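You operate a simulated robot arm through the tools that you are given. There is no shell and no other tool. Be economical: measure what you need, move in short steps, check, and stop when the job is done.

You are at the controls of a simulated robot arm. One attempt, no reset.

TASK
Mix tube 24, then warm it at 60 in heat unit well B.
Fine: on the cream mixer, switched on for it and off again; wait for lamp B; the other tubes stay, unmixed.

The check looks at the end state, three seconds after you hand in, the way a careful person would. Anything else that was tipped, shoved, dropped, spilled or broken makes it a failure.

THE ROBOT
A 7-joint arm with a two-finger parallel gripper, fixed in place. Base frame: the origin is at the foot of the arm, x ahead of it, y to its left, z up; the work surface is at about z = 85.7. Units: cm, degrees, N and s.
With the tool pointing down near the work surface it reaches from about 36 to 78 cm from the base axis. Its first joint turns from -166.0 to 166.0 degrees. Payload 3.91 kg.
The tool frame sits at the grasp point between the pads (the TCP): z along the fingers, y along the line on which they close. The tips reach 3 cm beyond it. Largest opening 11 cm; finger width 2, thickness 1; the body of the gripper, 4.8 by 11.2 cm, starts 5.5 cm behind the TCP.
Orientation is that of the tool frame in the base frame, as [roll, pitch, yaw] about the fixed x, y, z axes, in that order (R = Rz(yaw) Ry(pitch) Rx(roll)). With the fingers straight down and closing along the base's y, the tool's x points along the base's -x, its y along +y and its z along -z.

THE INTERFACE
- The arm moves only by the tool apply_moves. Its arguments are lists of equal length, an entry for each row: "dp": the shift along the tool's x, y, z in cm, a list of three; "delta_rot": the turn, a rotation vector about the tool's x, y, z in degrees, a list of three. In form: {"dp": [[x, y, z], ...], "delta_rot": [[ax, ay, az], ...]}. A call has 1 to 8 rows; each row shifts and turns the commanded pose from where the row before left it, along the tool's axes as they then stand. "claw" is the gripper command, from -1 (shut) to 1 (fully open), values between in proportion, set as the call begins (left out, the last holds). A row lasts 0.2 s, in which the tool goes at most 5 cm and 8.6 degrees; a call with a longer step from one row to the next is refused whole, and so is a gripper value outside its range. Where a pose cannot be reached the arm comes as near as it can. A force on the tool above 40 N (or 10 N above the force at the start of the call, whichever is more), or a blocked arm, ends the call early, and 0.2 s more pass. Each finger travels about 15.3 cm/s and halts on what it meets, pressing with about 40 N; the grip force reading is that of the motor and also rises with nothing between the fingers. The clock runs only during rows and for 0.2 s after the last one: add rows that do not move to give the fingers time. It gives the time, the measured TCP pose, the force on the tool (base axes), the opening and the grip force at its end, in the units of the frame above (readings bear some noise).
- Cameras (640 x 400 px; columns grow to the right, rows downward): "scene" is fixed at [4.82, 49.36, 165.38]; the picture's right is [-0.64, -0.77, 0.00], its down [-0.52, 0.44, -0.73] and it looks along [0.56, -0.47, -0.68] (base axes); focal length 279 px, centre (320, 200). "wrist" rides on the gripper at [7.7, 0.7, -11.4] in the tool frame; the picture's right is [-0.09, 1.00, 0.00], its down [-0.80, -0.07, -0.59] and it looks along [-0.59, -0.05, 0.80] (tool axes); focal length 270 px, centre (320, 200). There is no depth. A picture from a camera that has moved, and an enlarged one, comes with that camera's place and axes in the base frame and with its lens. The place of the scene camera against the robot may be out by one fixed shift of up to 1.8 cm in any direction.
- get_image(camera): a new picture of that camera. No time passes.
- slide_trunk(by): slides the trunk up (or, below 0, down) by that many cm; the arm rides with it, the base frame stays. It gives what a move gives, with no picture.
- close_up(camera, box): a new picture of the part [left, top, right, bottom] of that camera's present view, enlarged. No time passes.
- finish_job(): hands the job in; it is judged then, once.

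Go step by step. Nothing tells you positions but the pictures and the camera data: compare them with the known pose of the tool, close in by small moves and look again before you grip or let go. The budget is 120 turns and 76 pictures, counting those below and the enlarged ones. Unless the task says otherwise, let go and move clear before handing in, and close with one line.

The tools are called as a command line: name --argument value ..., lists and objects as JSON in quotes. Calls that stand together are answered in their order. apply_moves: Moves the arm, as the interface text tells. Its arguments: {"type":"object","properties":{"dp":{"type":"array"},"delta_rot":{"type":"array"},"claw":{"type":"number"}},"required":["dp","delta_rot"]} The other tools are called the same way: slide_trunk (by) slides the trunk up or down; get_image (camera) takes a picture; close_up (camera, box) takes an enlarged picture of a part of a camera's view; finish_job () hands the job in.

At the start:

```text
time_s: 0.0
tcp_pos: [40.74, -4.32, 133.27]
tcp_rot: [180.0, 0.1, 180.0]
ft_force: [0.6, 0.2, -0.3]
grip_width: 11.02
grasp_force: 0.0
trunk travel left (down, up): [-57.5, 3.5]
```

scene: 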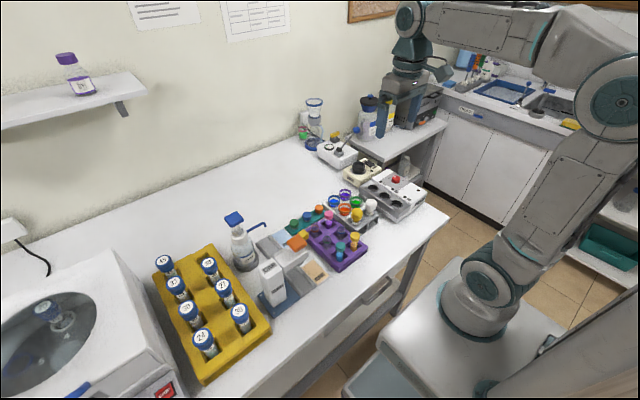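
wrist: 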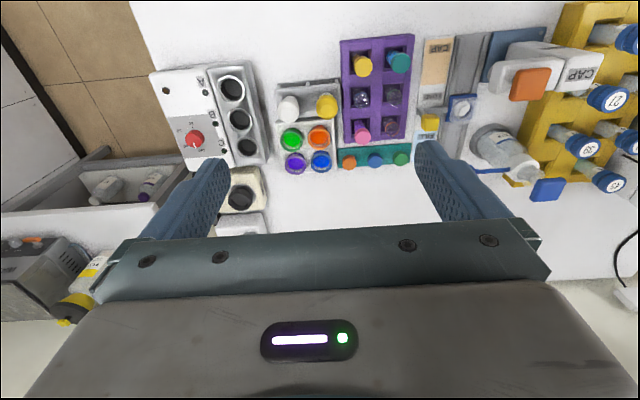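

I see a yellow rack with large tubes at lower left (24 at the front), and mixers and a heat unit near the right. I'll enlarge the key areas first.

close_up --camera "scene" --box '[290, 90, 450, 220]'

close_up --camera "scene" --box '[140, 200, 340, 390]'

close_up --camera "wrist" --box '[140, 30, 290, 240]'

```text
3.08 times, centred on (370, 155) of scene
camera zoom: at [4.82, 49.36, 165.38], right [-0.64, -0.77, 0.0], down [-0.52, 0.44, -0.73], along [0.56, -0.47, -0.68], focal length 860 px, centre (166, 338)
```

zoom: 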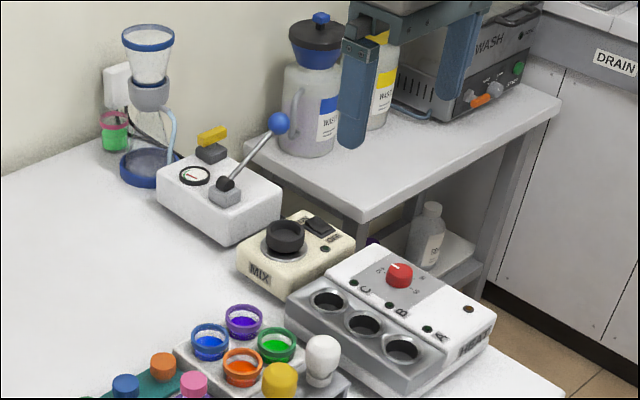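

```text
2.11 times, centred on (240, 295) of scene
camera zoom: at [4.82, 49.36, 165.38], right [-0.64, -0.77, 0.0], down [-0.52, 0.44, -0.73], along [0.56, -0.47, -0.68], focal length 588 px, centre (488, 0)
```

zoom: 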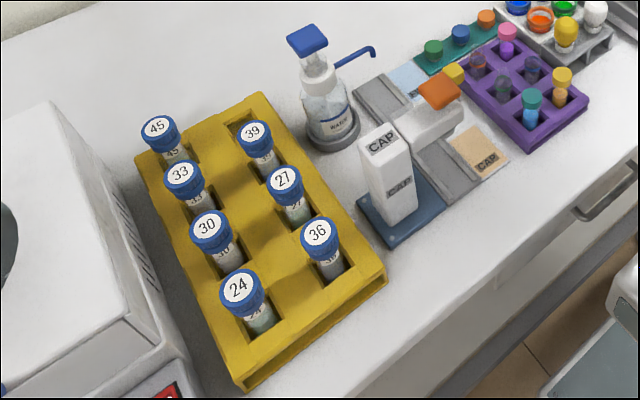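

```text
1.90 times, centred on (215, 135) of wrist
camera zoom: at [32.97, -3.68, 144.8], right [0.09, 1.0, 0.0], down [0.8, -0.07, 0.59], along [0.59, -0.05, -0.8], focal length 515 px, centre (520, 324)
```

zoom: 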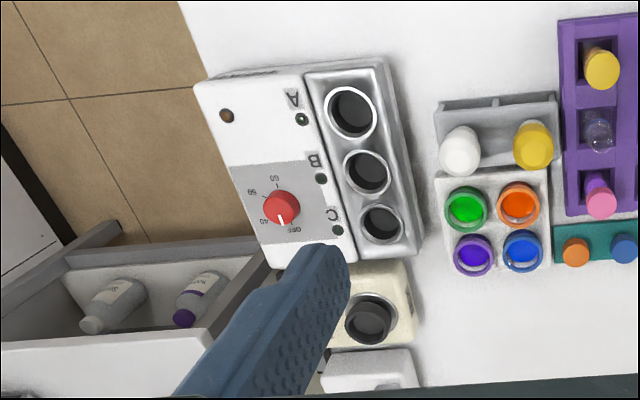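

The heat unit (knob, wells A/B/C, lamps) is around (51,-21..-31), the cream mixer around (68,-26), and tube 24 around (42,54). I'll move over the mixer and heat unit to look closer.

apply_moves --dp '[[-1.2, -2.6, 2.0], [-1.2, -2.6, 2.0], [-1.2, -2.6, 2.0], [-1.2, -2.6, 2.0], [-1.2, -2.6, 2.0], [-1.2, -2.6, 2.0], [-1.2, -2.6, 2.0]]' --delta_rot '[[0, 0, 0], [0, 0, 0], [0, 0, 0], [0, 0, 0], [0, 0, 0], [0, 0, 0], [0, 0, 0]]' --claw 1

get_image --camera "wrist"

```text
time_s: 1.6
tcp_pos: [49.38, -22.73, 119.29]
tcp_rot: [-179.9, 0.0, -180.0]
ft_force: [0.2, -0.7, 0.9]
grip_width: 11.0
grasp_force: 0.1
trunk travel left (down, up): [-57.5, 3.5]
```

```text
70 pictures are left
camera wrist: at [41.66, -22.07, 130.72], right [0.09, 1.0, 0.0], down [0.8, -0.07, 0.59], along [0.59, -0.05, -0.8], focal length 270 px, centre (320, 200)
```

wrist: 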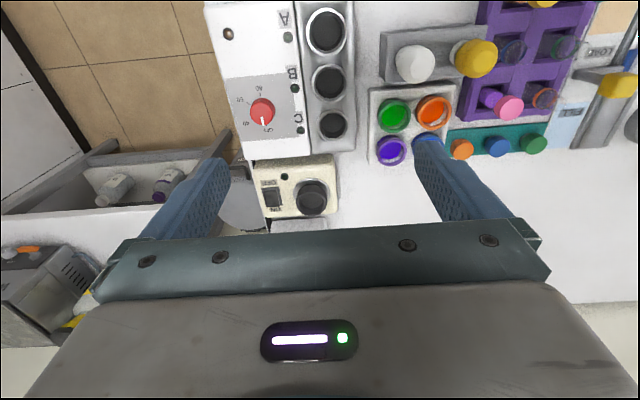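

close_up --camera "wrist" --box '[200, 0, 370, 150]'

close_up --camera "wrist" --box '[230, 130, 360, 240]'

```text
2.67 times, centred on (285, 75) of wrist
camera zoom: at [41.66, -22.07, 130.72], right [0.09, 1.0, 0.0], down [0.8, -0.07, 0.59], along [0.59, -0.05, -0.8], focal length 721 px, centre (413, 533)
```

zoom: 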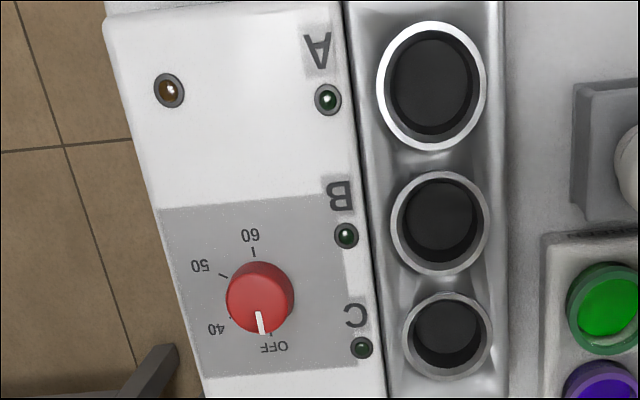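

```text
3.64 times, centred on (295, 185) of wrist
camera zoom: at [41.66, -22.07, 130.72], right [0.09, 1.0, 0.0], down [0.8, -0.07, 0.59], along [0.59, -0.05, -0.8], focal length 983 px, centre (411, 254)
```

zoom: 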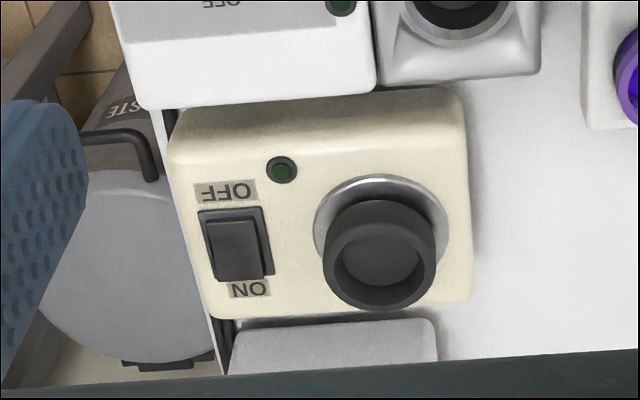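

Triangulated: knob top ≈ (53.1,-31.0,93.5), well B rim ≈ (50.9,-21.5,91.5), mixer cup ≈ (69.6,-26,92.5), switch ≈ (70,-33). Next I travel high to the yellow rack to look at tube 24.

apply_moves --dp '[[0, 4.5, -0.3], [0, 4.5, -0.3], [0, 4.5, -0.3], [0, 4.5, -0.3], [0, 4.5, -0.3], [0, 4.5, -0.3], [0, 4.5, -0.3], [0, 4.5, -0.3]]' --delta_rot '[[0, 0, 0], [0, 0, 0], [0, 0, 0], [0, 0, 0], [0, 0, 0], [0, 0, 0], [0, 0, 0], [0, 0, 0]]'

apply_moves --dp '[[1.2, 4.3, 0.3], [1.2, 4.3, 0.3], [1.2, 4.3, 0.3], [1.2, 4.3, 0.3], [1.2, 4.3, 0.3], [1.2, 4.3, 0], [1.2, 4.3, 0], [1.2, 4.3, 0]]' --delta_rot '[[0, 0, 0], [0, 0, 0], [0, 0, 0], [0, 0, 0], [0, 0, 0], [0, 0, 0], [0, 0, 0], [0, 0, 0]]'

get_image --camera "wrist"

```text
time_s: 3.4
tcp_pos: [48.88, 13.5, 121.66]
tcp_rot: [-179.9, 0.1, 180.0]
ft_force: [-0.5, 0.8, 0.9]
grip_width: 10.97
grasp_force: 0.1
trunk travel left (down, up): [-57.5, 3.5]
```

```text
time_s: 5.2
tcp_pos: [39.51, 48.07, 120.21]
tcp_rot: [-179.9, -0.1, 179.9]
ft_force: [0.0, 0.4, -1.1]
grip_width: 11.0
grasp_force: 0.0
trunk travel left (down, up): [-57.5, 3.5]
```

```text
67 pictures are left
camera wrist: at [31.76, 48.73, 131.66], right [0.09, 1.0, 0.0], down [0.8, -0.07, 0.59], along [0.59, -0.05, -0.8], focal length 270 px, centre (320, 200)
```

wrist: 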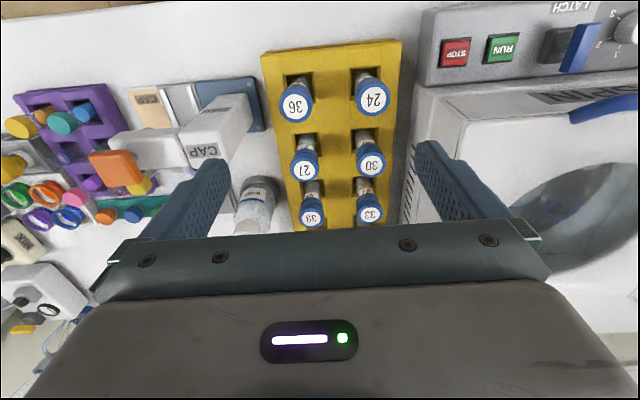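

Tube 24's cap is at about (41.1,54,100), with the rack top ≈ 92.5. I'll yaw by -90° so the fingers close along x, which keeps the gripper body clear of the centrifuge, then move above the tube.

apply_moves --dp '[[0, 0, 0], [0, 0, 0], [0, 0, 0], [0, 0, 0], [0, 0, 0], [0, 0, 0], [0, 0, 0], [0, 0, 0]]' --delta_rot '[[0, 0, -8.5], [0, 0, -8.5], [0, 0, -8.5], [0, 0, -8.5], [0, 0, -8.5], [0, 0, -8.5], [0, 0, -8.5], [0, 0, -8.5]]' --claw 0.13

apply_moves --dp '[[0, 0, 0], [0, 0, 0], [0, 0, 0], [-2, 0.3, 2], [-2, 0.3, 2], [-2, 0.3, 2], [0, 0.3, 2]]' --delta_rot '[[0, 0, -8], [0, 0, -8], [0, 0, -6], [0, 0, 0], [0, 0, 0], [0, 0, 0], [0, 0, 0]]'

get_image --camera "wrist"

get_image --camera "scene"

```text
time_s: 7.0
tcp_pos: [39.53, 47.92, 120.19]
tcp_rot: [179.9, 0.0, -111.9]
ft_force: [-0.1, -0.7, -1.3]
grip_width: 6.2
grasp_force: 0.0
trunk travel left (down, up): [-57.5, 3.5]
```

```text
time_s: 8.6
tcp_pos: [38.36, 53.9, 111.98]
tcp_rot: [-180.0, -0.1, -90.0]
ft_force: [0.8, 0.2, -0.4]
grip_width: 6.2
grasp_force: 0.1
trunk travel left (down, up): [-57.5, 3.5]
```

```text
66 pictures are left
camera wrist: at [37.65, 46.13, 123.48], right [-1.0, 0.09, 0.0], down [0.07, 0.8, 0.59], along [0.05, 0.59, -0.8], focal length 270 px, centre (320, 200)
```

wrist: 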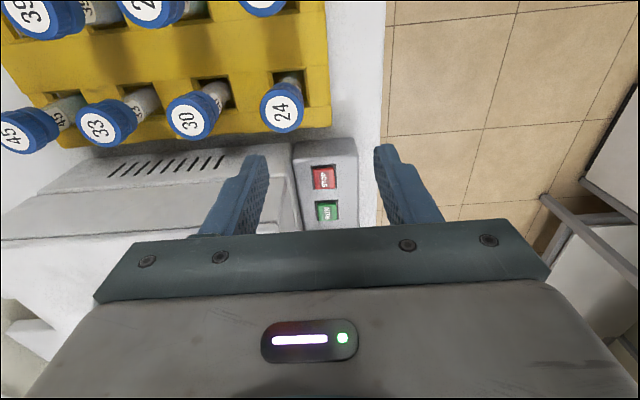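

```text
65 pictures are left
```

scene: 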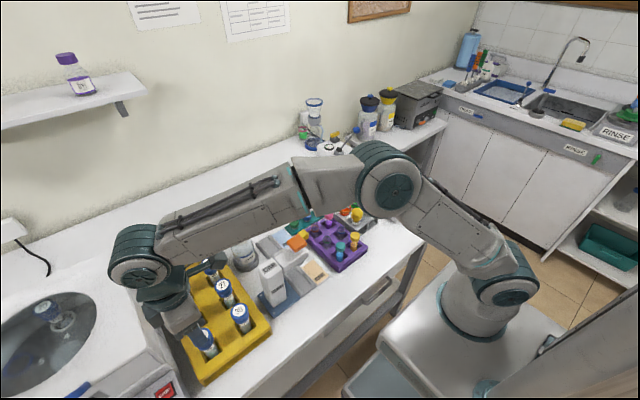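

Tool y now points along base −x, so I correct x by +3.5 and take a closer look to fix the height of the cap.

apply_moves --dp '[[0, -1.8, 0.5], [0, -1.7, 0.5]]' --delta_rot '[[0, 0, 0], [0, 0, 0]]'

close_up --camera "wrist" --box '[220, 20, 420, 220]'

close_up --camera "scene" --box '[120, 240, 280, 390]'

```text
time_s: 9.2
tcp_pos: [41.9, 53.93, 111.07]
tcp_rot: [180.0, 0.0, -90.0]
ft_force: [0.1, 0.1, 0.0]
grip_width: 6.2
grasp_force: 0.1
trunk travel left (down, up): [-57.5, 3.5]
```

```text
2.00 times, centred on (320, 120) of wrist
camera zoom: at [41.16, 46.18, 122.52], right [-1.0, 0.09, 0.0], down [0.07, 0.8, 0.59], along [0.05, 0.59, -0.8], focal length 541 px, centre (320, 360)
```

zoom: 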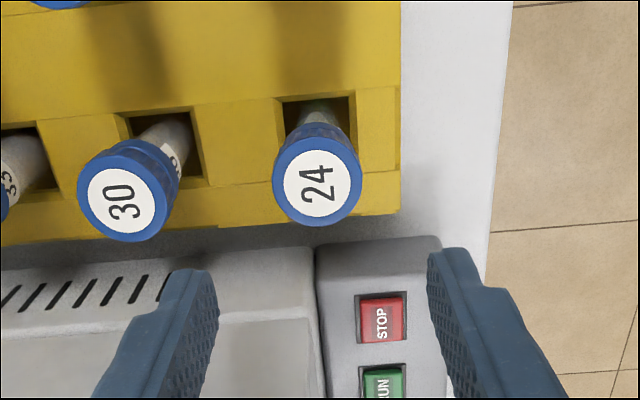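

```text
2.67 times, centred on (200, 315) of scene
camera zoom: at [4.82, 49.36, 165.38], right [-0.64, -0.77, 0.0], down [-0.52, 0.44, -0.73], along [0.56, -0.47, -0.68], focal length 745 px, centre (640, -107)
```

zoom: 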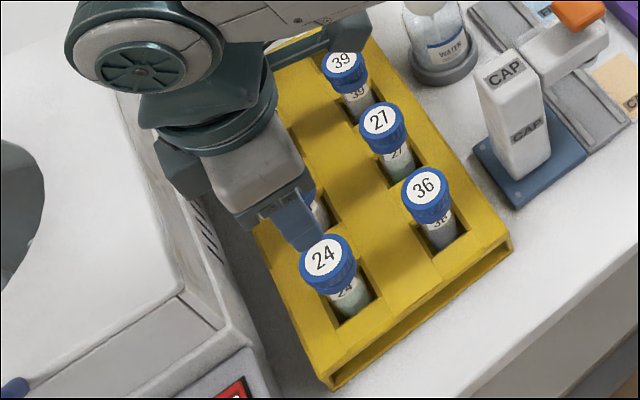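

The cap top of 24 is triangulated at ≈ (42.0,54.6,97). I'll centre and descend to just above it, then check.

apply_moves --dp '[[-0.6, -0.1, 2.5], [0, 0, 2.5], [0, 0, 2.5], [0, 0, 1.5]]' --delta_rot '[[0, 0, 0], [0, 0, 0], [0, 0, 0], [0, 0, 0]]'

get_image --camera "wrist"

close_up --camera "scene" --box '[120, 240, 280, 390]'

```text
time_s: 10.2
tcp_pos: [41.97, 54.31, 102.0]
tcp_rot: [180.0, -0.1, -90.0]
ft_force: [0.0, -0.4, 0.1]
grip_width: 6.24
grasp_force: 0.1
trunk travel left (down, up): [-57.5, 3.5]
```

```text
62 pictures are left
camera wrist: at [41.27, 46.66, 113.51], right [-1.0, 0.09, 0.0], down [0.07, 0.8, 0.59], along [0.05, 0.59, -0.8], focal length 270 px, centre (320, 200)
```

wrist: 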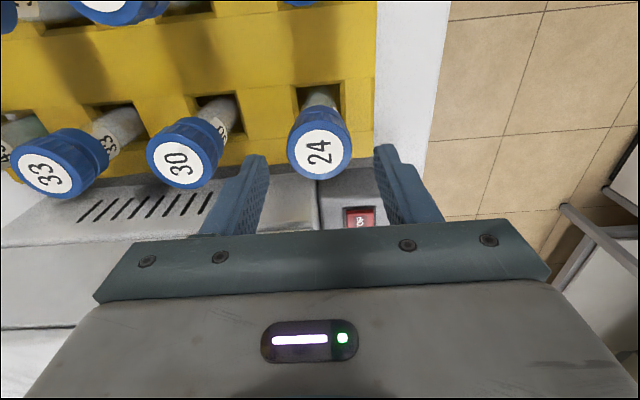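

```text
2.67 times, centred on (200, 315) of scene
camera zoom: at [4.82, 49.36, 165.38], right [-0.64, -0.77, 0.0], down [-0.52, 0.44, -0.73], along [0.56, -0.47, -0.68], focal length 745 px, centre (640, -107)
```

zoom: 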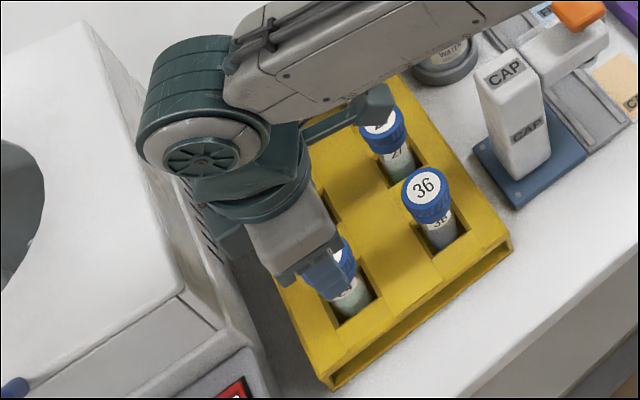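

Aligned: cap centre is at (41.98,54.36) with its top at 97.7. I'll descend 5.4 and close on it.

apply_moves --dp '[[0, 0, 1.8], [0, 0, 1.8], [0, 0, 1.8], [0, 0, 0]]' --delta_rot '[[0, 0, 0], [0, 0, 0], [0, 0, 0], [0, 0, 0]]'

apply_moves --dp '[[0, 0, 0], [0, 0, 0], [0, 0, 0]]' --delta_rot '[[0, 0, 0], [0, 0, 0], [0, 0, 0]]' --claw -1

get_image --camera "wrist"

```text
time_s: 11.2
tcp_pos: [41.96, 54.25, 96.68]
tcp_rot: [179.9, -0.1, -89.9]
ft_force: [0.2, 0.4, 0.4]
grip_width: 6.22
grasp_force: 0.1
trunk travel left (down, up): [-57.5, 3.5]
```

```text
time_s: 12.0
tcp_pos: [41.97, 54.34, 96.75]
tcp_rot: [-180.0, 0.0, -90.0]
ft_force: [-0.2, -0.6, -0.3]
grip_width: 3.95
grasp_force: 40.4
trunk travel left (down, up): [-57.5, 3.5]
```

```text
60 pictures are left
camera wrist: at [41.25, 46.58, 108.21], right [-1.0, 0.09, 0.0], down [0.07, 0.8, 0.59], along [0.05, 0.59, -0.8], focal length 270 px, centre (320, 200)
```

wrist: 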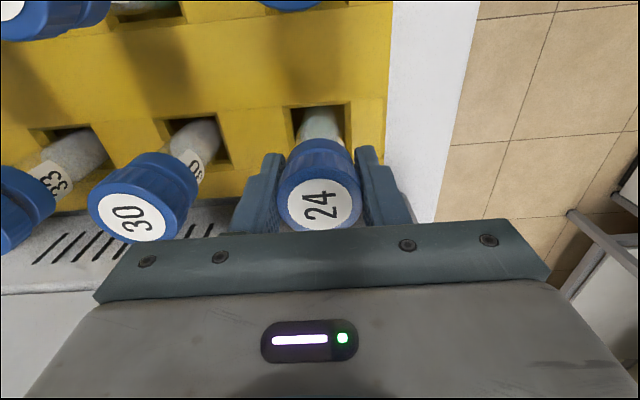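

Gripped at 3.95 cm. I'll lift straight up and check.

apply_moves --dp '[[0, 0, -1], [0, 0, -2], [0, 0, -3], [0, 0, -3], [0, 0, -3], [0, 0, -4], [0, 0, -4], [0, 0, -3]]' --delta_rot '[[0, 0, 0], [0, 0, 0], [0, 0, 0], [0, 0, 0], [0, 0, 0], [0, 0, 0], [0, 0, 0], [0, 0, 0]]'

get_image --camera "wrist"

get_image --camera "scene"

```text
time_s: 13.8
tcp_pos: [42.03, 54.53, 119.96]
tcp_rot: [180.0, 0.0, -90.0]
ft_force: [0.1, 0.2, -0.7]
grip_width: 3.98
grasp_force: 39.5
trunk travel left (down, up): [-57.5, 3.5]
```

```text
59 pictures are left
camera wrist: at [41.28, 46.78, 131.43], right [-1.0, 0.09, 0.0], down [0.07, 0.8, 0.59], along [0.05, 0.59, -0.8], focal length 270 px, centre (320, 200)
```

wrist: 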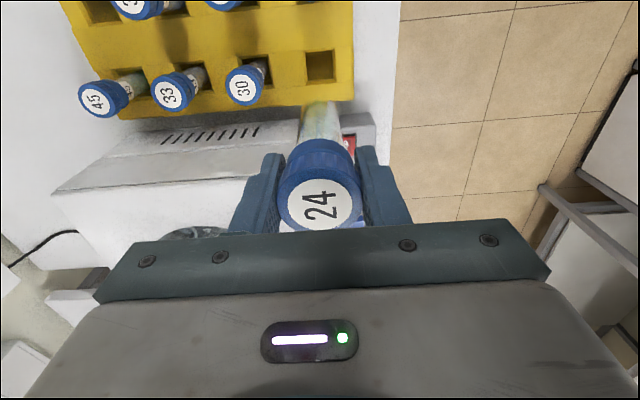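

```text
58 pictures are left
```

scene: 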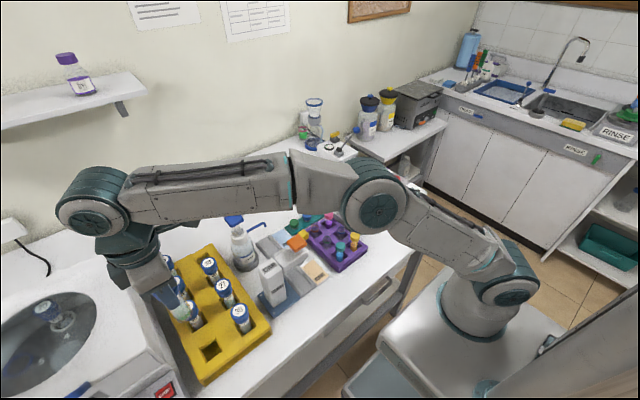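

Tube 24 is lifted, reaching about 10 cm below the TCP. I'll carry it high to over the heat unit, using well B as a temporary stand while the heat is off so I can switch the mixer on.

apply_moves --dp '[[2, -0.2, -0.3], [4, -0.4, -0.3], [4.7, -0.5, 0], [4.7, -0.5, 0], [4.7, -0.5, 0], [4.7, -0.5, 0], [4.7, -0.5, 0], [4.7, -0.5, 0]]' --delta_rot '[[0, 0, 0], [0, 0, 0], [0, 0, 0], [0, 0, 0], [0, 0, 0], [0, 0, 0], [0, 0, 0], [0, 0, 0]]'

apply_moves --dp '[[4.7, -0.6, 0], [4.7, -0.6, 0], [4.7, -0.6, 0], [4.7, -0.6, 0], [4.7, -0.6, 0], [4.7, -0.6, 0], [4.7, -0.6, 0], [3, -0.6, 0]]' --delta_rot '[[0, 0, 0], [0, 0, 0], [0, 0, 0], [0, 0, 0], [0, 0, 0], [0, 0, 0], [0, 0, 0], [0, 0, 0]]'

apply_moves --dp '[[2, 0, 0], [1, 0, 0], [0, 0, 0], [0, 0, 0], [0, 0, 0], [0, 0, 0], [0, 0, 0], [0, 0, 0]]' --delta_rot '[[0, 0, 0], [0, 0, 0], [0, 0, 8.5], [0, 0, 8.5], [0, 0, 8.5], [0, 0, 8.5], [0, 0, 8.5], [0, 0, 8.5]]'

apply_moves --dp '[[0, 0, 0], [0, 0, 0], [0, 0, 0], [0, 0, 0], [0, 0, 0], [0, 0, 0]]' --delta_rot '[[0, 0, 8.5], [0, 0, 8.5], [0, 0, 8.5], [0, 0, 8.5], [0, 0, 5], [0, 0, 0]]'

get_image --camera "wrist"

get_image --camera "scene"

```text
time_s: 15.6
tcp_pos: [45.51, 20.42, 120.18]
tcp_rot: [-180.0, 0.1, -90.0]
ft_force: [-0.3, 0.6, 0.0]
grip_width: 3.95
grasp_force: 40.0
trunk travel left (down, up): [-57.5, 3.5]
```

```text
time_s: 17.4
tcp_pos: [50.52, -16.07, 120.78]
tcp_rot: [179.9, 0.0, -90.0]
ft_force: [-0.2, 0.0, -1.3]
grip_width: 3.98
grasp_force: 39.5
trunk travel left (down, up): [-57.5, 3.5]
```

```text
time_s: 19.2
tcp_pos: [50.32, -18.72, 120.44]
tcp_rot: [180.0, 0.0, -141.2]
ft_force: [-0.2, -0.2, -0.4]
grip_width: 3.99
grasp_force: 40.3
trunk travel left (down, up): [-57.5, 3.5]
```

```text
time_s: 20.6
tcp_pos: [50.34, -18.64, 120.43]
tcp_rot: [-180.0, 0.0, -180.0]
ft_force: [0.1, 0.7, -0.6]
grip_width: 3.94
grasp_force: 39.5
trunk travel left (down, up): [-57.5, 3.5]
```

```text
57 pictures are left
camera wrist: at [42.66, -18.05, 131.91], right [0.09, 1.0, 0.0], down [0.8, -0.07, 0.59], along [0.59, -0.05, -0.8], focal length 270 px, centre (320, 200)
```

wrist: 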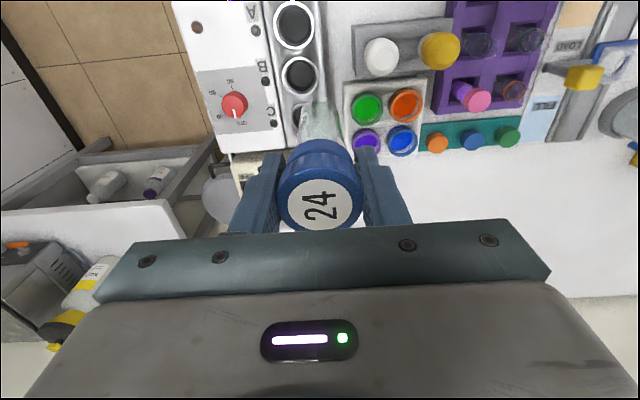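

```text
56 pictures are left
```

scene: 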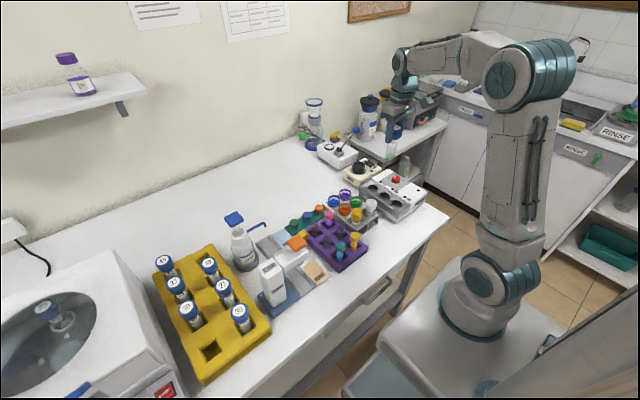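

I'll take a close look at the wells to refine well B's position.

close_up --camera "wrist" --box '[240, 0, 370, 150]'

```text
2.67 times, centred on (305, 75) of wrist
camera zoom: at [42.66, -18.05, 131.91], right [0.09, 1.0, 0.0], down [0.8, -0.07, 0.59], along [0.59, -0.05, -0.8], focal length 721 px, centre (360, 533)
```

zoom: 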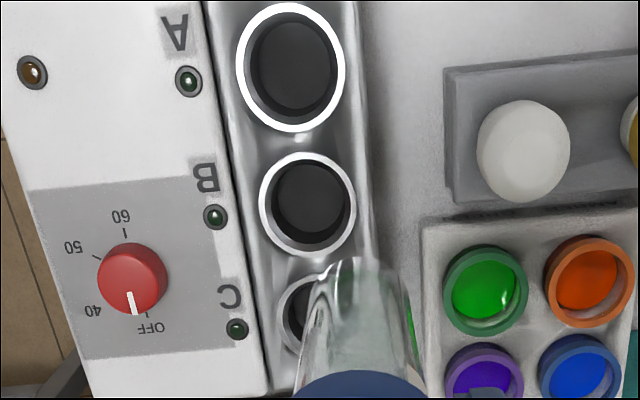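

Well B is at (50.9,-21.45). I'll align over it and come down until the tube bottom is about 2 cm above the rim.

apply_moves --dp '[[-0.3, -1.4, 1], [-0.25, -1.4, 3], [0, 0, 3], [0, 0, 3], [0, 0, 3], [0, 0, 2.4], [0, 0, 0]]' --delta_rot '[[0, 0, 0], [0, 0, 0], [0, 0, 0], [0, 0, 0], [0, 0, 0], [0, 0, 0], [0, 0, 0]]'

close_up --camera "wrist" --box '[220, 0, 420, 180]'

close_up --camera "scene" --box '[310, 80, 450, 220]'

```text
time_s: 22.2
tcp_pos: [50.79, -21.53, 104.89]
tcp_rot: [180.0, 0.0, 180.0]
ft_force: [-0.4, -0.2, -1.2]
grip_width: 4.01
grasp_force: 40.0
trunk travel left (down, up): [-57.5, 3.5]
```

```text
2.22 times, centred on (320, 90) of wrist
camera zoom: at [42.98, -20.91, 116.4], right [0.09, 1.0, 0.0], down [0.8, -0.07, 0.59], along [0.59, -0.05, -0.8], focal length 601 px, centre (320, 444)
```

zoom: 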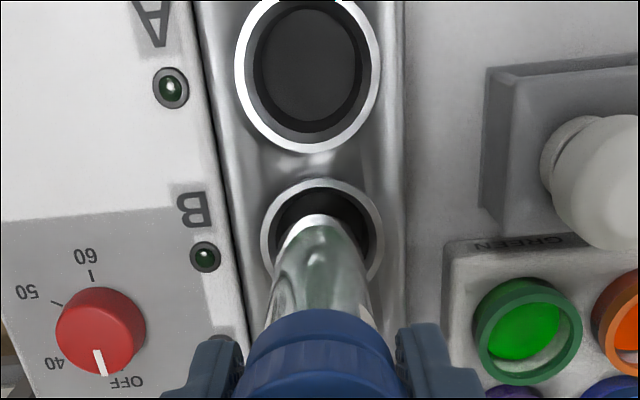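

```text
2.86 times, centred on (380, 150) of scene
camera zoom: at [4.82, 49.36, 165.38], right [-0.64, -0.77, 0.0], down [-0.52, 0.44, -0.73], along [0.56, -0.47, -0.68], focal length 798 px, centre (149, 343)
```

zoom: 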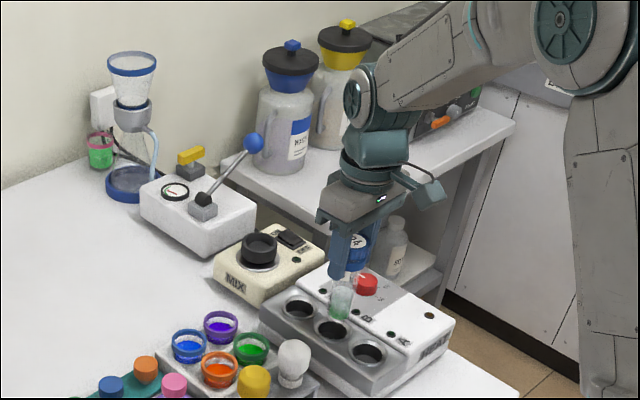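

Well aligned. I'll descend slowly into well B, watching the force.

apply_moves --dp '[[-0.1, 0, 1], [0, 0, 1], [0, 0, 1], [0, 0, 1], [0, 0, 0.5], [0, 0, 0.5]]' --delta_rot '[[0, 0, 0], [0, 0, 0], [0, 0, 0], [0, 0, 0], [0, 0, 0], [0, 0, 0]]'

close_up --camera "wrist" --box '[220, 0, 420, 180]'

close_up --camera "scene" --box '[330, 110, 430, 210]'

```text
time_s: 23.6
tcp_pos: [50.86, -21.39, 100.43]
tcp_rot: [-179.8, 0.5, 180.0]
ft_force: [-1.6, 2.1, 28.7]
grip_width: 3.97
grasp_force: 40.4
trunk travel left (down, up): [-57.5, 3.5]
```

```text
2.22 times, centred on (320, 90) of wrist
camera zoom: at [43.16, -20.79, 111.84], right [0.09, 1.0, 0.0], down [0.8, -0.07, 0.6], along [0.6, -0.05, -0.8], focal length 601 px, centre (320, 444)
```

zoom: 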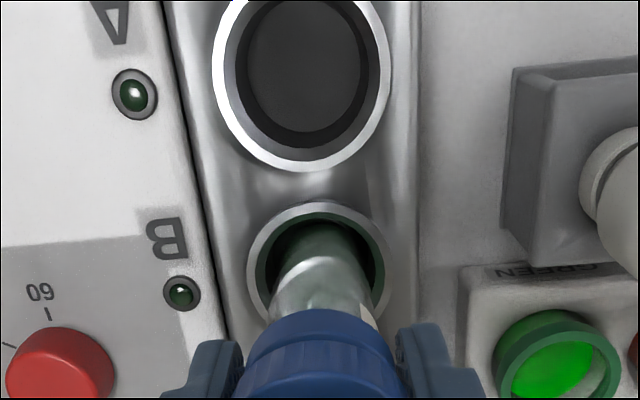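

```text
4.00 times, centred on (380, 160) of scene
camera zoom: at [4.82, 49.36, 165.38], right [-0.64, -0.77, 0.0], down [-0.52, 0.44, -0.73], along [0.56, -0.47, -0.68], focal length 1118 px, centre (80, 360)
```

zoom: 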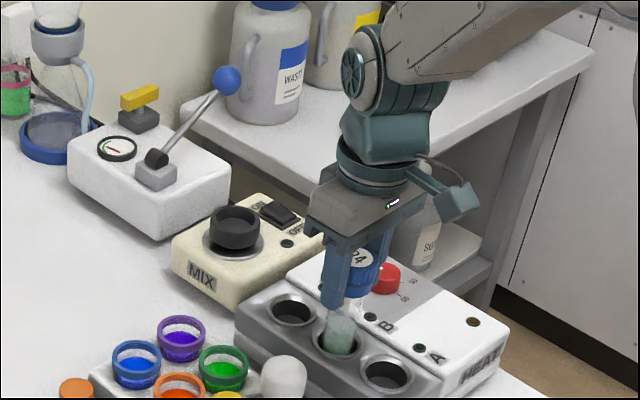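

The contact is at about TCP 100.4, with the tube apparently about 2 cm in. I can't yet tell whether it's the floor or an edge, so I'll back off slightly and retry with a tiny lateral shift.

apply_moves --dp '[[0, 0, -0.8], [-0.2, 0, -0.3], [0, 0, 0.4], [0, 0, 0.4], [0, 0, 0.2]]' --delta_rot '[[0, 0, 0], [0, 0, 0], [0, 0, 0], [0, 0, 0], [0, 0, 0]]'

apply_moves --dp '[[0, 0, -0.5], [0.4, 0, -0.3], [0, 0, 0.4], [0, 0, 0.4]]' --delta_rot '[[0, 0, 0], [0, 0, 0], [0, 0, 0], [0, 0, 0]]'

```text
time_s: 24.8
tcp_pos: [51.11, -21.53, 100.43]
tcp_rot: [-179.9, 0.3, 180.0]
ft_force: [-4.9, 0.7, 27.5]
grip_width: 3.96
grasp_force: 39.9
trunk travel left (down, up): [-57.5, 3.5]
```

```text
time_s: 25.8
tcp_pos: [50.87, -21.4, 100.44]
tcp_rot: [-180.0, 0.3, -180.0]
ft_force: [6.1, -0.4, 22.3]
grip_width: 3.97
grasp_force: 39.7
trunk travel left (down, up): [-57.5, 3.5]
```

Same stop height each time, so that is the well floor. I'll probe the lateral play in the well before trusting it to stand.

apply_moves --dp '[[0, 0, -0.7], [0, 0.4, 0], [0, 0.4, 0], [0, 0, 0]]' --delta_rot '[[0, 0, 0], [0, 0, 0], [0, 0, 0], [0, 0, 0]]'

close_up --camera "wrist" --box '[220, 0, 420, 180]'

```text
time_s: 26.8
tcp_pos: [50.56, -20.8, 100.61]
tcp_rot: [179.9, -0.2, -180.0]
ft_force: [-1.0, -8.7, -2.0]
grip_width: 4.0
grasp_force: 40.7
trunk travel left (down, up): [-57.5, 3.5]
```

```text
2.22 times, centred on (320, 90) of wrist
camera zoom: at [42.88, -20.1, 112.2], right [0.09, 1.0, 0.0], down [0.8, -0.07, 0.59], along [0.59, -0.05, -0.81], focal length 601 px, centre (320, 444)
```

zoom: 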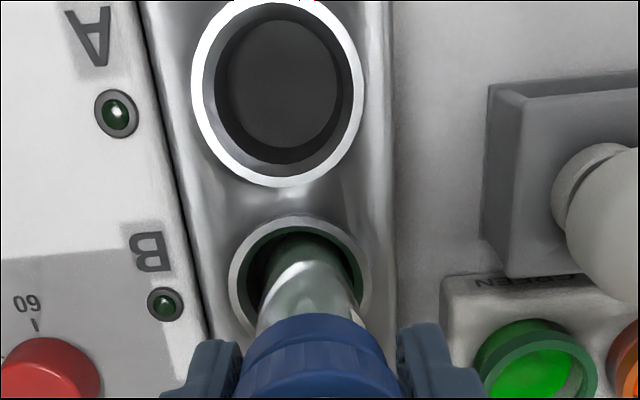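

There is about ±0.55 cm of play around y≈-21.4. I'll re-centre, set it down lightly and open just a little, to see whether it stands.

apply_moves --dp '[[-0.2, -0.4, 0], [-0.15, -0.35, 0], [0, 0, 0.15], [0, 0, 0.1], [0, 0, 0]]' --delta_rot '[[0, 0, 0], [0, 0, 0], [0, 0, 0], [0, 0, 0], [0, 0, 0]]'

apply_moves --dp '[[0, 0, 0], [0, 0, 0], [0, 0, 0]]' --delta_rot '[[0, 0, 0], [0, 0, 0], [0, 0, 0]]' --claw -0.05

get_image --camera "wrist"

close_up --camera "scene" --box '[330, 110, 430, 210]'

```text
time_s: 28.0
tcp_pos: [50.98, -21.49, 100.54]
tcp_rot: [-180.0, 0.0, -180.0]
ft_force: [-7.4, 2.2, 2.0]
grip_width: 3.98
grasp_force: 40.1
trunk travel left (down, up): [-57.5, 3.5]
```

```text
time_s: 28.8
tcp_pos: [51.19, -21.53, 100.37]
tcp_rot: [180.0, 0.0, -180.0]
ft_force: [0.3, 0.5, -0.5]
grip_width: 5.22
grasp_force: 0.1
trunk travel left (down, up): [-57.5, 3.5]
```

```text
49 pictures are left
camera wrist: at [43.35, -20.86, 111.95], right [0.09, 1.0, 0.0], down [0.8, -0.07, 0.59], along [0.59, -0.05, -0.8], focal length 270 px, centre (320, 200)
```

wrist: 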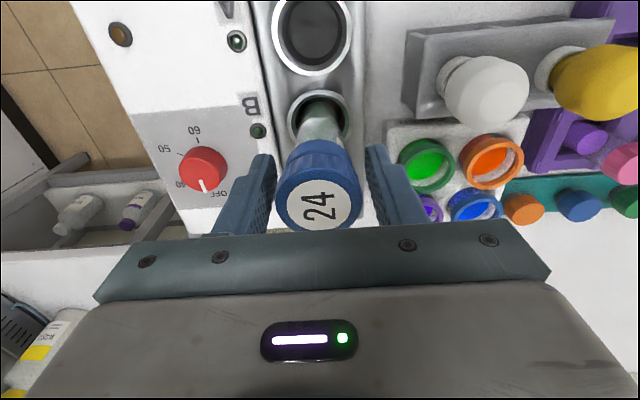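

```text
4.00 times, centred on (380, 160) of scene
camera zoom: at [4.82, 49.36, 165.38], right [-0.64, -0.77, 0.0], down [-0.52, 0.44, -0.73], along [0.56, -0.47, -0.68], focal length 1118 px, centre (80, 360)
```

zoom: 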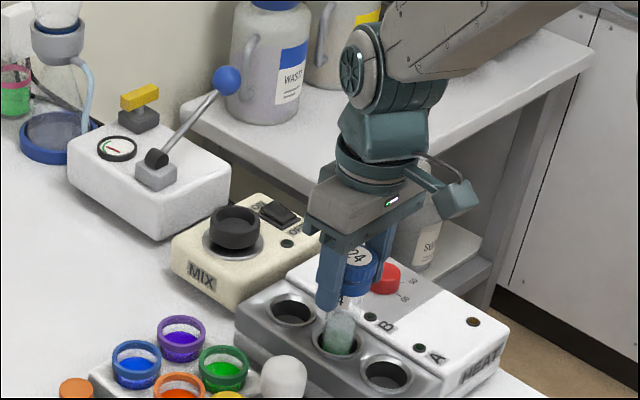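

The tube stands upright in well B. I'll rise clear, then close the fingers and look at the mixer switch.

apply_moves --dp '[[0.1, 0, -1.5], [0, 0, -2.5], [0, 0, -4], [0, 0, -4], [-1, -1, 0], [-3, -3, 0], [-4, -3, 0], [-2, -1, 0]]' --delta_rot '[[0, 0, 0], [0, 0, 0], [0, 0, 0], [0, 0, 0], [0, 0, 0], [0, 0, 0], [0, 0, 0], [0, 0, 0]]'

get_image --camera "wrist"

```text
time_s: 30.6
tcp_pos: [61.21, -29.55, 112.62]
tcp_rot: [180.0, 0.0, -180.0]
ft_force: [-0.4, -0.5, 1.2]
grip_width: 5.23
grasp_force: 0.1
trunk travel left (down, up): [-57.5, 3.5]
```

```text
47 pictures are left
camera wrist: at [53.58, -28.8, 124.12], right [0.09, 1.0, 0.0], down [0.8, -0.07, 0.59], along [0.59, -0.05, -0.8], focal length 270 px, centre (320, 200)
```

wrist: 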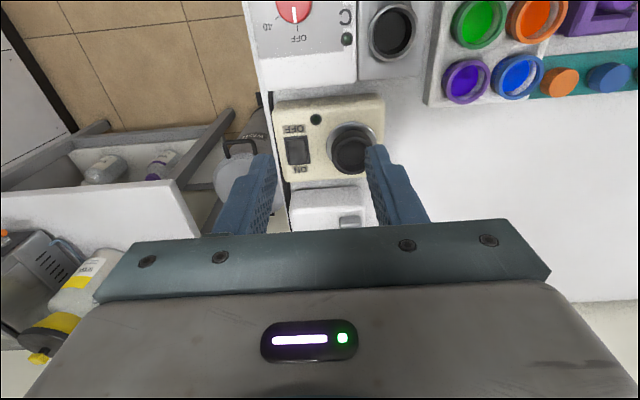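

close_up --camera "wrist" --box '[265, 80, 395, 220]'

close_up --camera "scene" --box '[310, 110, 420, 210]'

```text
2.86 times, centred on (330, 150) of wrist
camera zoom: at [53.58, -28.8, 124.12], right [0.09, 1.0, 0.0], down [0.8, -0.07, 0.59], along [0.59, -0.05, -0.8], focal length 772 px, centre (291, 343)
```

zoom: 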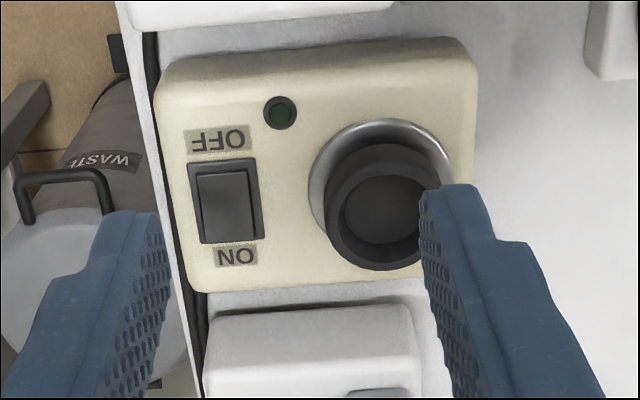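

```text
4.00 times, centred on (365, 160) of scene
camera zoom: at [4.82, 49.36, 165.38], right [-0.64, -0.77, 0.0], down [-0.52, 0.44, -0.73], along [0.56, -0.47, -0.68], focal length 1118 px, centre (140, 360)
```

zoom: 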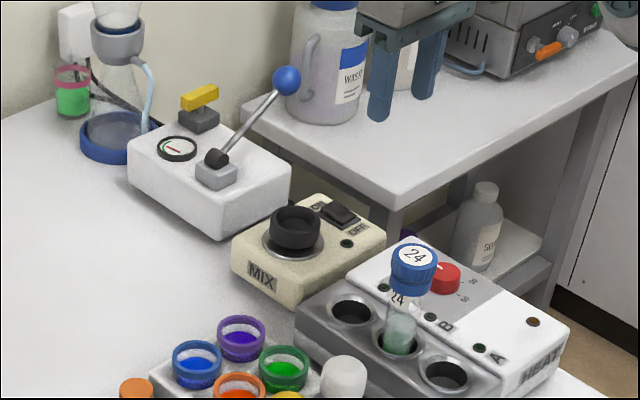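

Cup ≈ (69.8,-26.0,93.0), rocker centre ≈ (70.0,-33.4) with the ON end at the far side (x≈71.3). That is at the edge of reach, so I'll tilt the tool 20° outward with a closed fist and approach above the ON end.

apply_moves --dp '[[0, 0, 0], [0, 0, 0], [0, 0, 0], [-0.95, -0.77, 3.24], [-0.95, -0.77, 3.24], [-0.95, -0.77, 3.24], [-0.95, -0.77, 3.24], [-0.95, -0.77, 3.24]]' --delta_rot '[[0, -6.67, 0], [0, -6.67, 0], [0, -6.66, 0], [0, 0, 0], [0, 0, 0], [0, 0, 0], [0, 0, 0], [0, 0, 0]]' --claw -1

close_up --camera "wrist" --box '[220, 80, 420, 240]'

close_up --camera "scene" --box '[310, 110, 420, 210]'

```text
time_s: 32.4
tcp_pos: [71.09, -32.97, 98.81]
tcp_rot: [-179.9, 20.0, 180.0]
ft_force: [0.3, -0.4, -0.8]
grip_width: 0.0
grasp_force: 38.1
trunk travel left (down, up): [-57.5, 3.5]
```

```text
2.50 times, centred on (320, 160) of wrist
camera zoom: at [59.92, -32.4, 106.96], right [0.08, 1.0, 0.03], down [0.55, -0.07, 0.83], along [0.83, -0.05, -0.55], focal length 676 px, centre (320, 300)
```

zoom: 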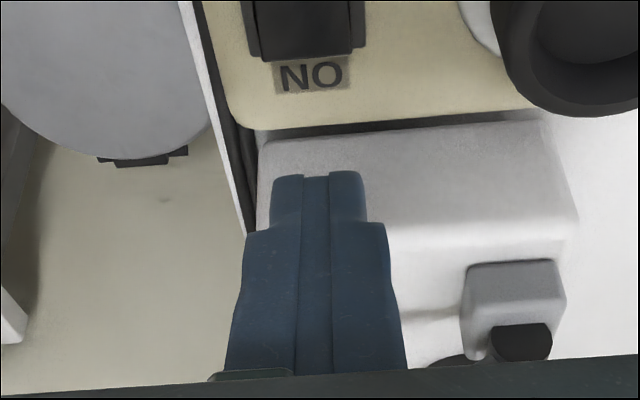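

```text
4.00 times, centred on (365, 160) of scene
camera zoom: at [4.82, 49.36, 165.38], right [-0.64, -0.77, 0.0], down [-0.52, 0.44, -0.73], along [0.56, -0.47, -0.68], focal length 1118 px, centre (140, 360)
```

zoom: 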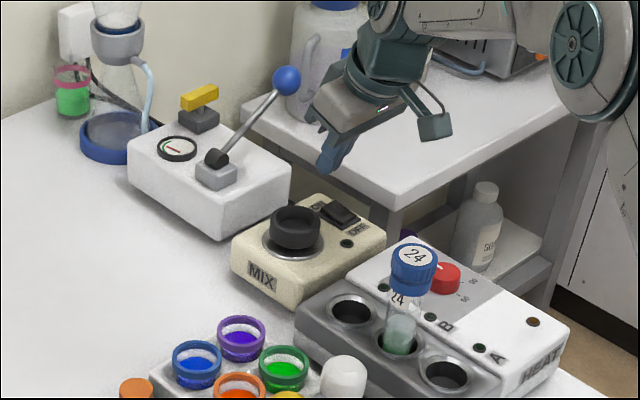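

The fist is above and slightly beyond the rocker. I'll shift about 0.5 inward, lower 2 cm, and look again.

apply_moves --dp '[[0.6, -0.1, 0.95], [0.6, -0.1, 0.95], [0, 0, 0]]' --delta_rot '[[0, 0, 0], [0, 0, 0], [0, 0, 0]]'

close_up --camera "wrist" --box '[220, 80, 420, 240]'

close_up --camera "scene" --box '[350, 120, 420, 180]'

```text
time_s: 33.2
tcp_pos: [70.63, -33.21, 96.8]
tcp_rot: [180.0, 20.1, -180.0]
ft_force: [0.7, -0.5, 0.3]
grip_width: 0.01
grasp_force: 38.1
trunk travel left (down, up): [-57.5, 3.5]
```

```text
2.50 times, centred on (320, 160) of wrist
camera zoom: at [59.42, -32.54, 104.94], right [0.08, 1.0, 0.03], down [0.55, -0.07, 0.83], along [0.83, -0.05, -0.55], focal length 676 px, centre (320, 300)
```

zoom: 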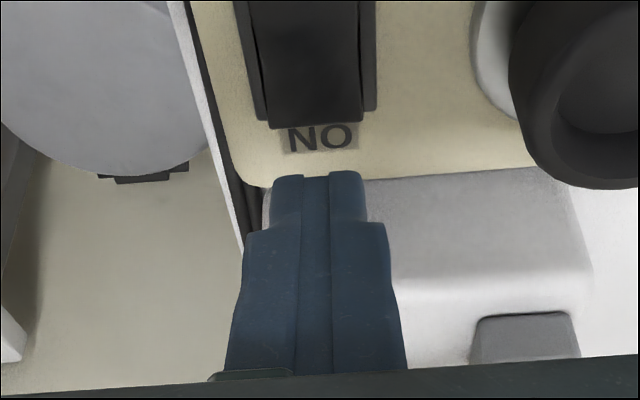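

```text
6.67 times, centred on (385, 150) of scene
camera zoom: at [4.82, 49.36, 165.38], right [-0.64, -0.77, 0.0], down [-0.52, 0.44, -0.73], along [0.56, -0.47, -0.68], focal length 1862 px, centre (-113, 533)
```

zoom: 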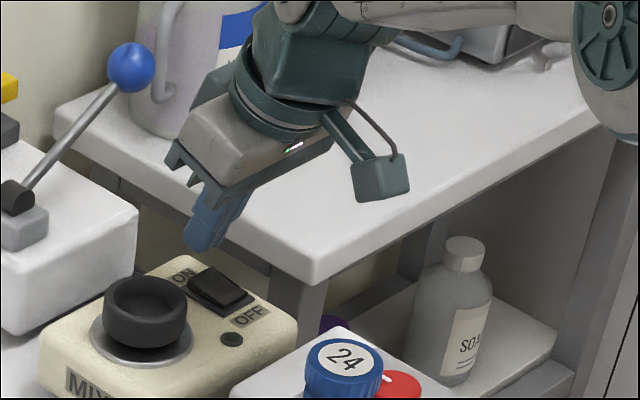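

The ON end's raised edge is at (70.75,-33.2,92.2). I'll shift 0.4 inward, then press straight down in small steps.

apply_moves --dp '[[0.4, 0, 0.5], [0.39, 0, 0.49], [0.1, 0, 0.28], [0.1, 0, 0.28], [0.1, 0, 0.28], [0.1, 0, 0.28]]' --delta_rot '[[0, 0, 0], [0, 0, 0], [0, 0, 0], [0, 0, 0], [0, 0, 0], [0, 0, 0]]'

close_up --camera "wrist" --box '[220, 80, 420, 240]'

close_up --camera "scene" --box '[350, 120, 420, 180]'

```text
time_s: 34.6
tcp_pos: [70.18, -33.36, 94.83]
tcp_rot: [-179.8, 20.3, -179.9]
ft_force: [0.8, 1.9, 17.7]
grip_width: 0.0
grasp_force: 38.0
trunk travel left (down, up): [-57.5, 3.5]
```

```text
2.50 times, centred on (320, 160) of wrist
camera zoom: at [58.94, -32.67, 102.9], right [0.08, 1.0, 0.03], down [0.54, -0.07, 0.84], along [0.83, -0.05, -0.55], focal length 676 px, centre (320, 300)
```

zoom: 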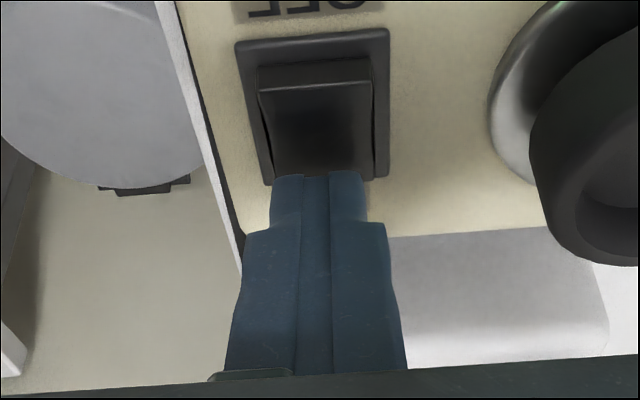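

```text
6.67 times, centred on (385, 150) of scene
camera zoom: at [4.82, 49.36, 165.38], right [-0.64, -0.77, 0.0], down [-0.52, 0.44, -0.73], along [0.56, -0.47, -0.68], focal length 1862 px, centre (-113, 533)
```

zoom: 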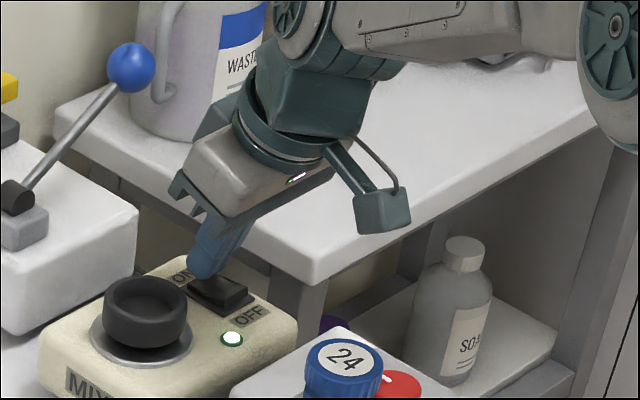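

The mixer lamp is green, so it's on. I'll retreat up, level the tool, and go back above tube 24.

apply_moves --dp '[[-1.2, 0, -3.3], [-1.2, 0, -3.3], [-1.2, 0, -3.3], [-1.2, 0, -3.3], [0, 0, -1], [0, 0, 0], [0, 0, 0]]' --delta_rot '[[0, 0, 0], [0, 0, 0], [0, 0, 0], [0, 0, 0], [0, 6.67, 0], [0, 6.67, 0], [0, 6.66, 0]]'

apply_moves --dp '[[3.8, 2.35, 0], [3.8, 2.35, 0], [3.8, 2.35, 0], [3.8, 2.35, 0], [3.8, 2.35, 0], [0, 0, 0]]' --delta_rot '[[0, 0, 0], [0, 0, 0], [0, 0, 0], [0, 0, 0], [0, 0, 0], [0, 0, 0]]' --claw 0.13

get_image --camera "wrist"

```text
time_s: 36.2
tcp_pos: [68.99, -33.12, 109.27]
tcp_rot: [-180.0, -0.1, 179.9]
ft_force: [-0.4, 0.6, -0.3]
grip_width: 0.01
grasp_force: 37.8
out of reach, approached as far as the arm can: row 7
trunk travel left (down, up): [-57.5, 3.5]
```

```text
time_s: 37.6
tcp_pos: [50.24, -21.46, 108.91]
tcp_rot: [-180.0, 0.0, -180.0]
ft_force: [0.2, -0.6, 1.0]
grip_width: 6.23
grasp_force: 0.0
trunk travel left (down, up): [-57.5, 3.5]
```

```text
38 pictures are left
camera wrist: at [42.52, -20.73, 120.5], right [0.09, 1.0, 0.0], down [0.8, -0.07, 0.59], along [0.59, -0.05, -0.8], focal length 270 px, centre (320, 200)
```

wrist: 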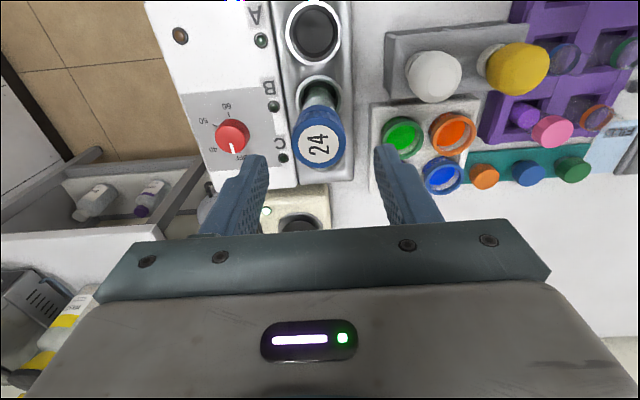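

The tube is upright at ≈ (51.3,-21.5). I'll descend, grip it at the same height, and lift.

apply_moves --dp '[[-1.0, 0, 1], [0, 0, 2], [0, 0, 2], [0, 0, 2], [0, 0, 1.4], [0, 0, 0]]' --delta_rot '[[0, 0, 0], [0, 0, 0], [0, 0, 0], [0, 0, 0], [0, 0, 0], [0, 0, 0]]'

apply_moves --dp '[[0, 0, 0], [0, 0, 0], [0, 0, 0]]' --delta_rot '[[0, 0, 0], [0, 0, 0], [0, 0, 0]]' --claw -1

get_image --camera "wrist"

```text
time_s: 39.0
tcp_pos: [51.12, -21.24, 100.86]
tcp_rot: [-179.9, 0.0, 179.9]
ft_force: [-0.1, -0.8, -0.3]
grip_width: 6.25
grasp_force: 0.0
trunk travel left (down, up): [-57.5, 3.5]
```

```text
time_s: 39.8
tcp_pos: [51.15, -21.33, 100.89]
tcp_rot: [-180.0, 0.2, -180.0]
ft_force: [0.4, 0.2, 0.0]
grip_width: 3.94
grasp_force: 40.6
trunk travel left (down, up): [-57.5, 3.5]
```

```text
37 pictures are left
camera wrist: at [43.46, -20.61, 112.32], right [0.09, 1.0, 0.0], down [0.8, -0.07, 0.59], along [0.59, -0.05, -0.8], focal length 270 px, centre (320, 200)
```

wrist: 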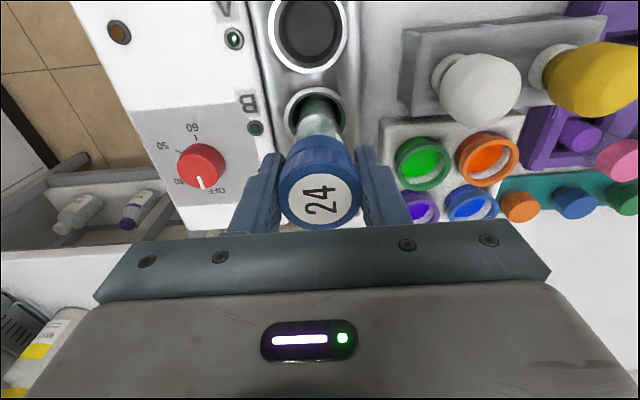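

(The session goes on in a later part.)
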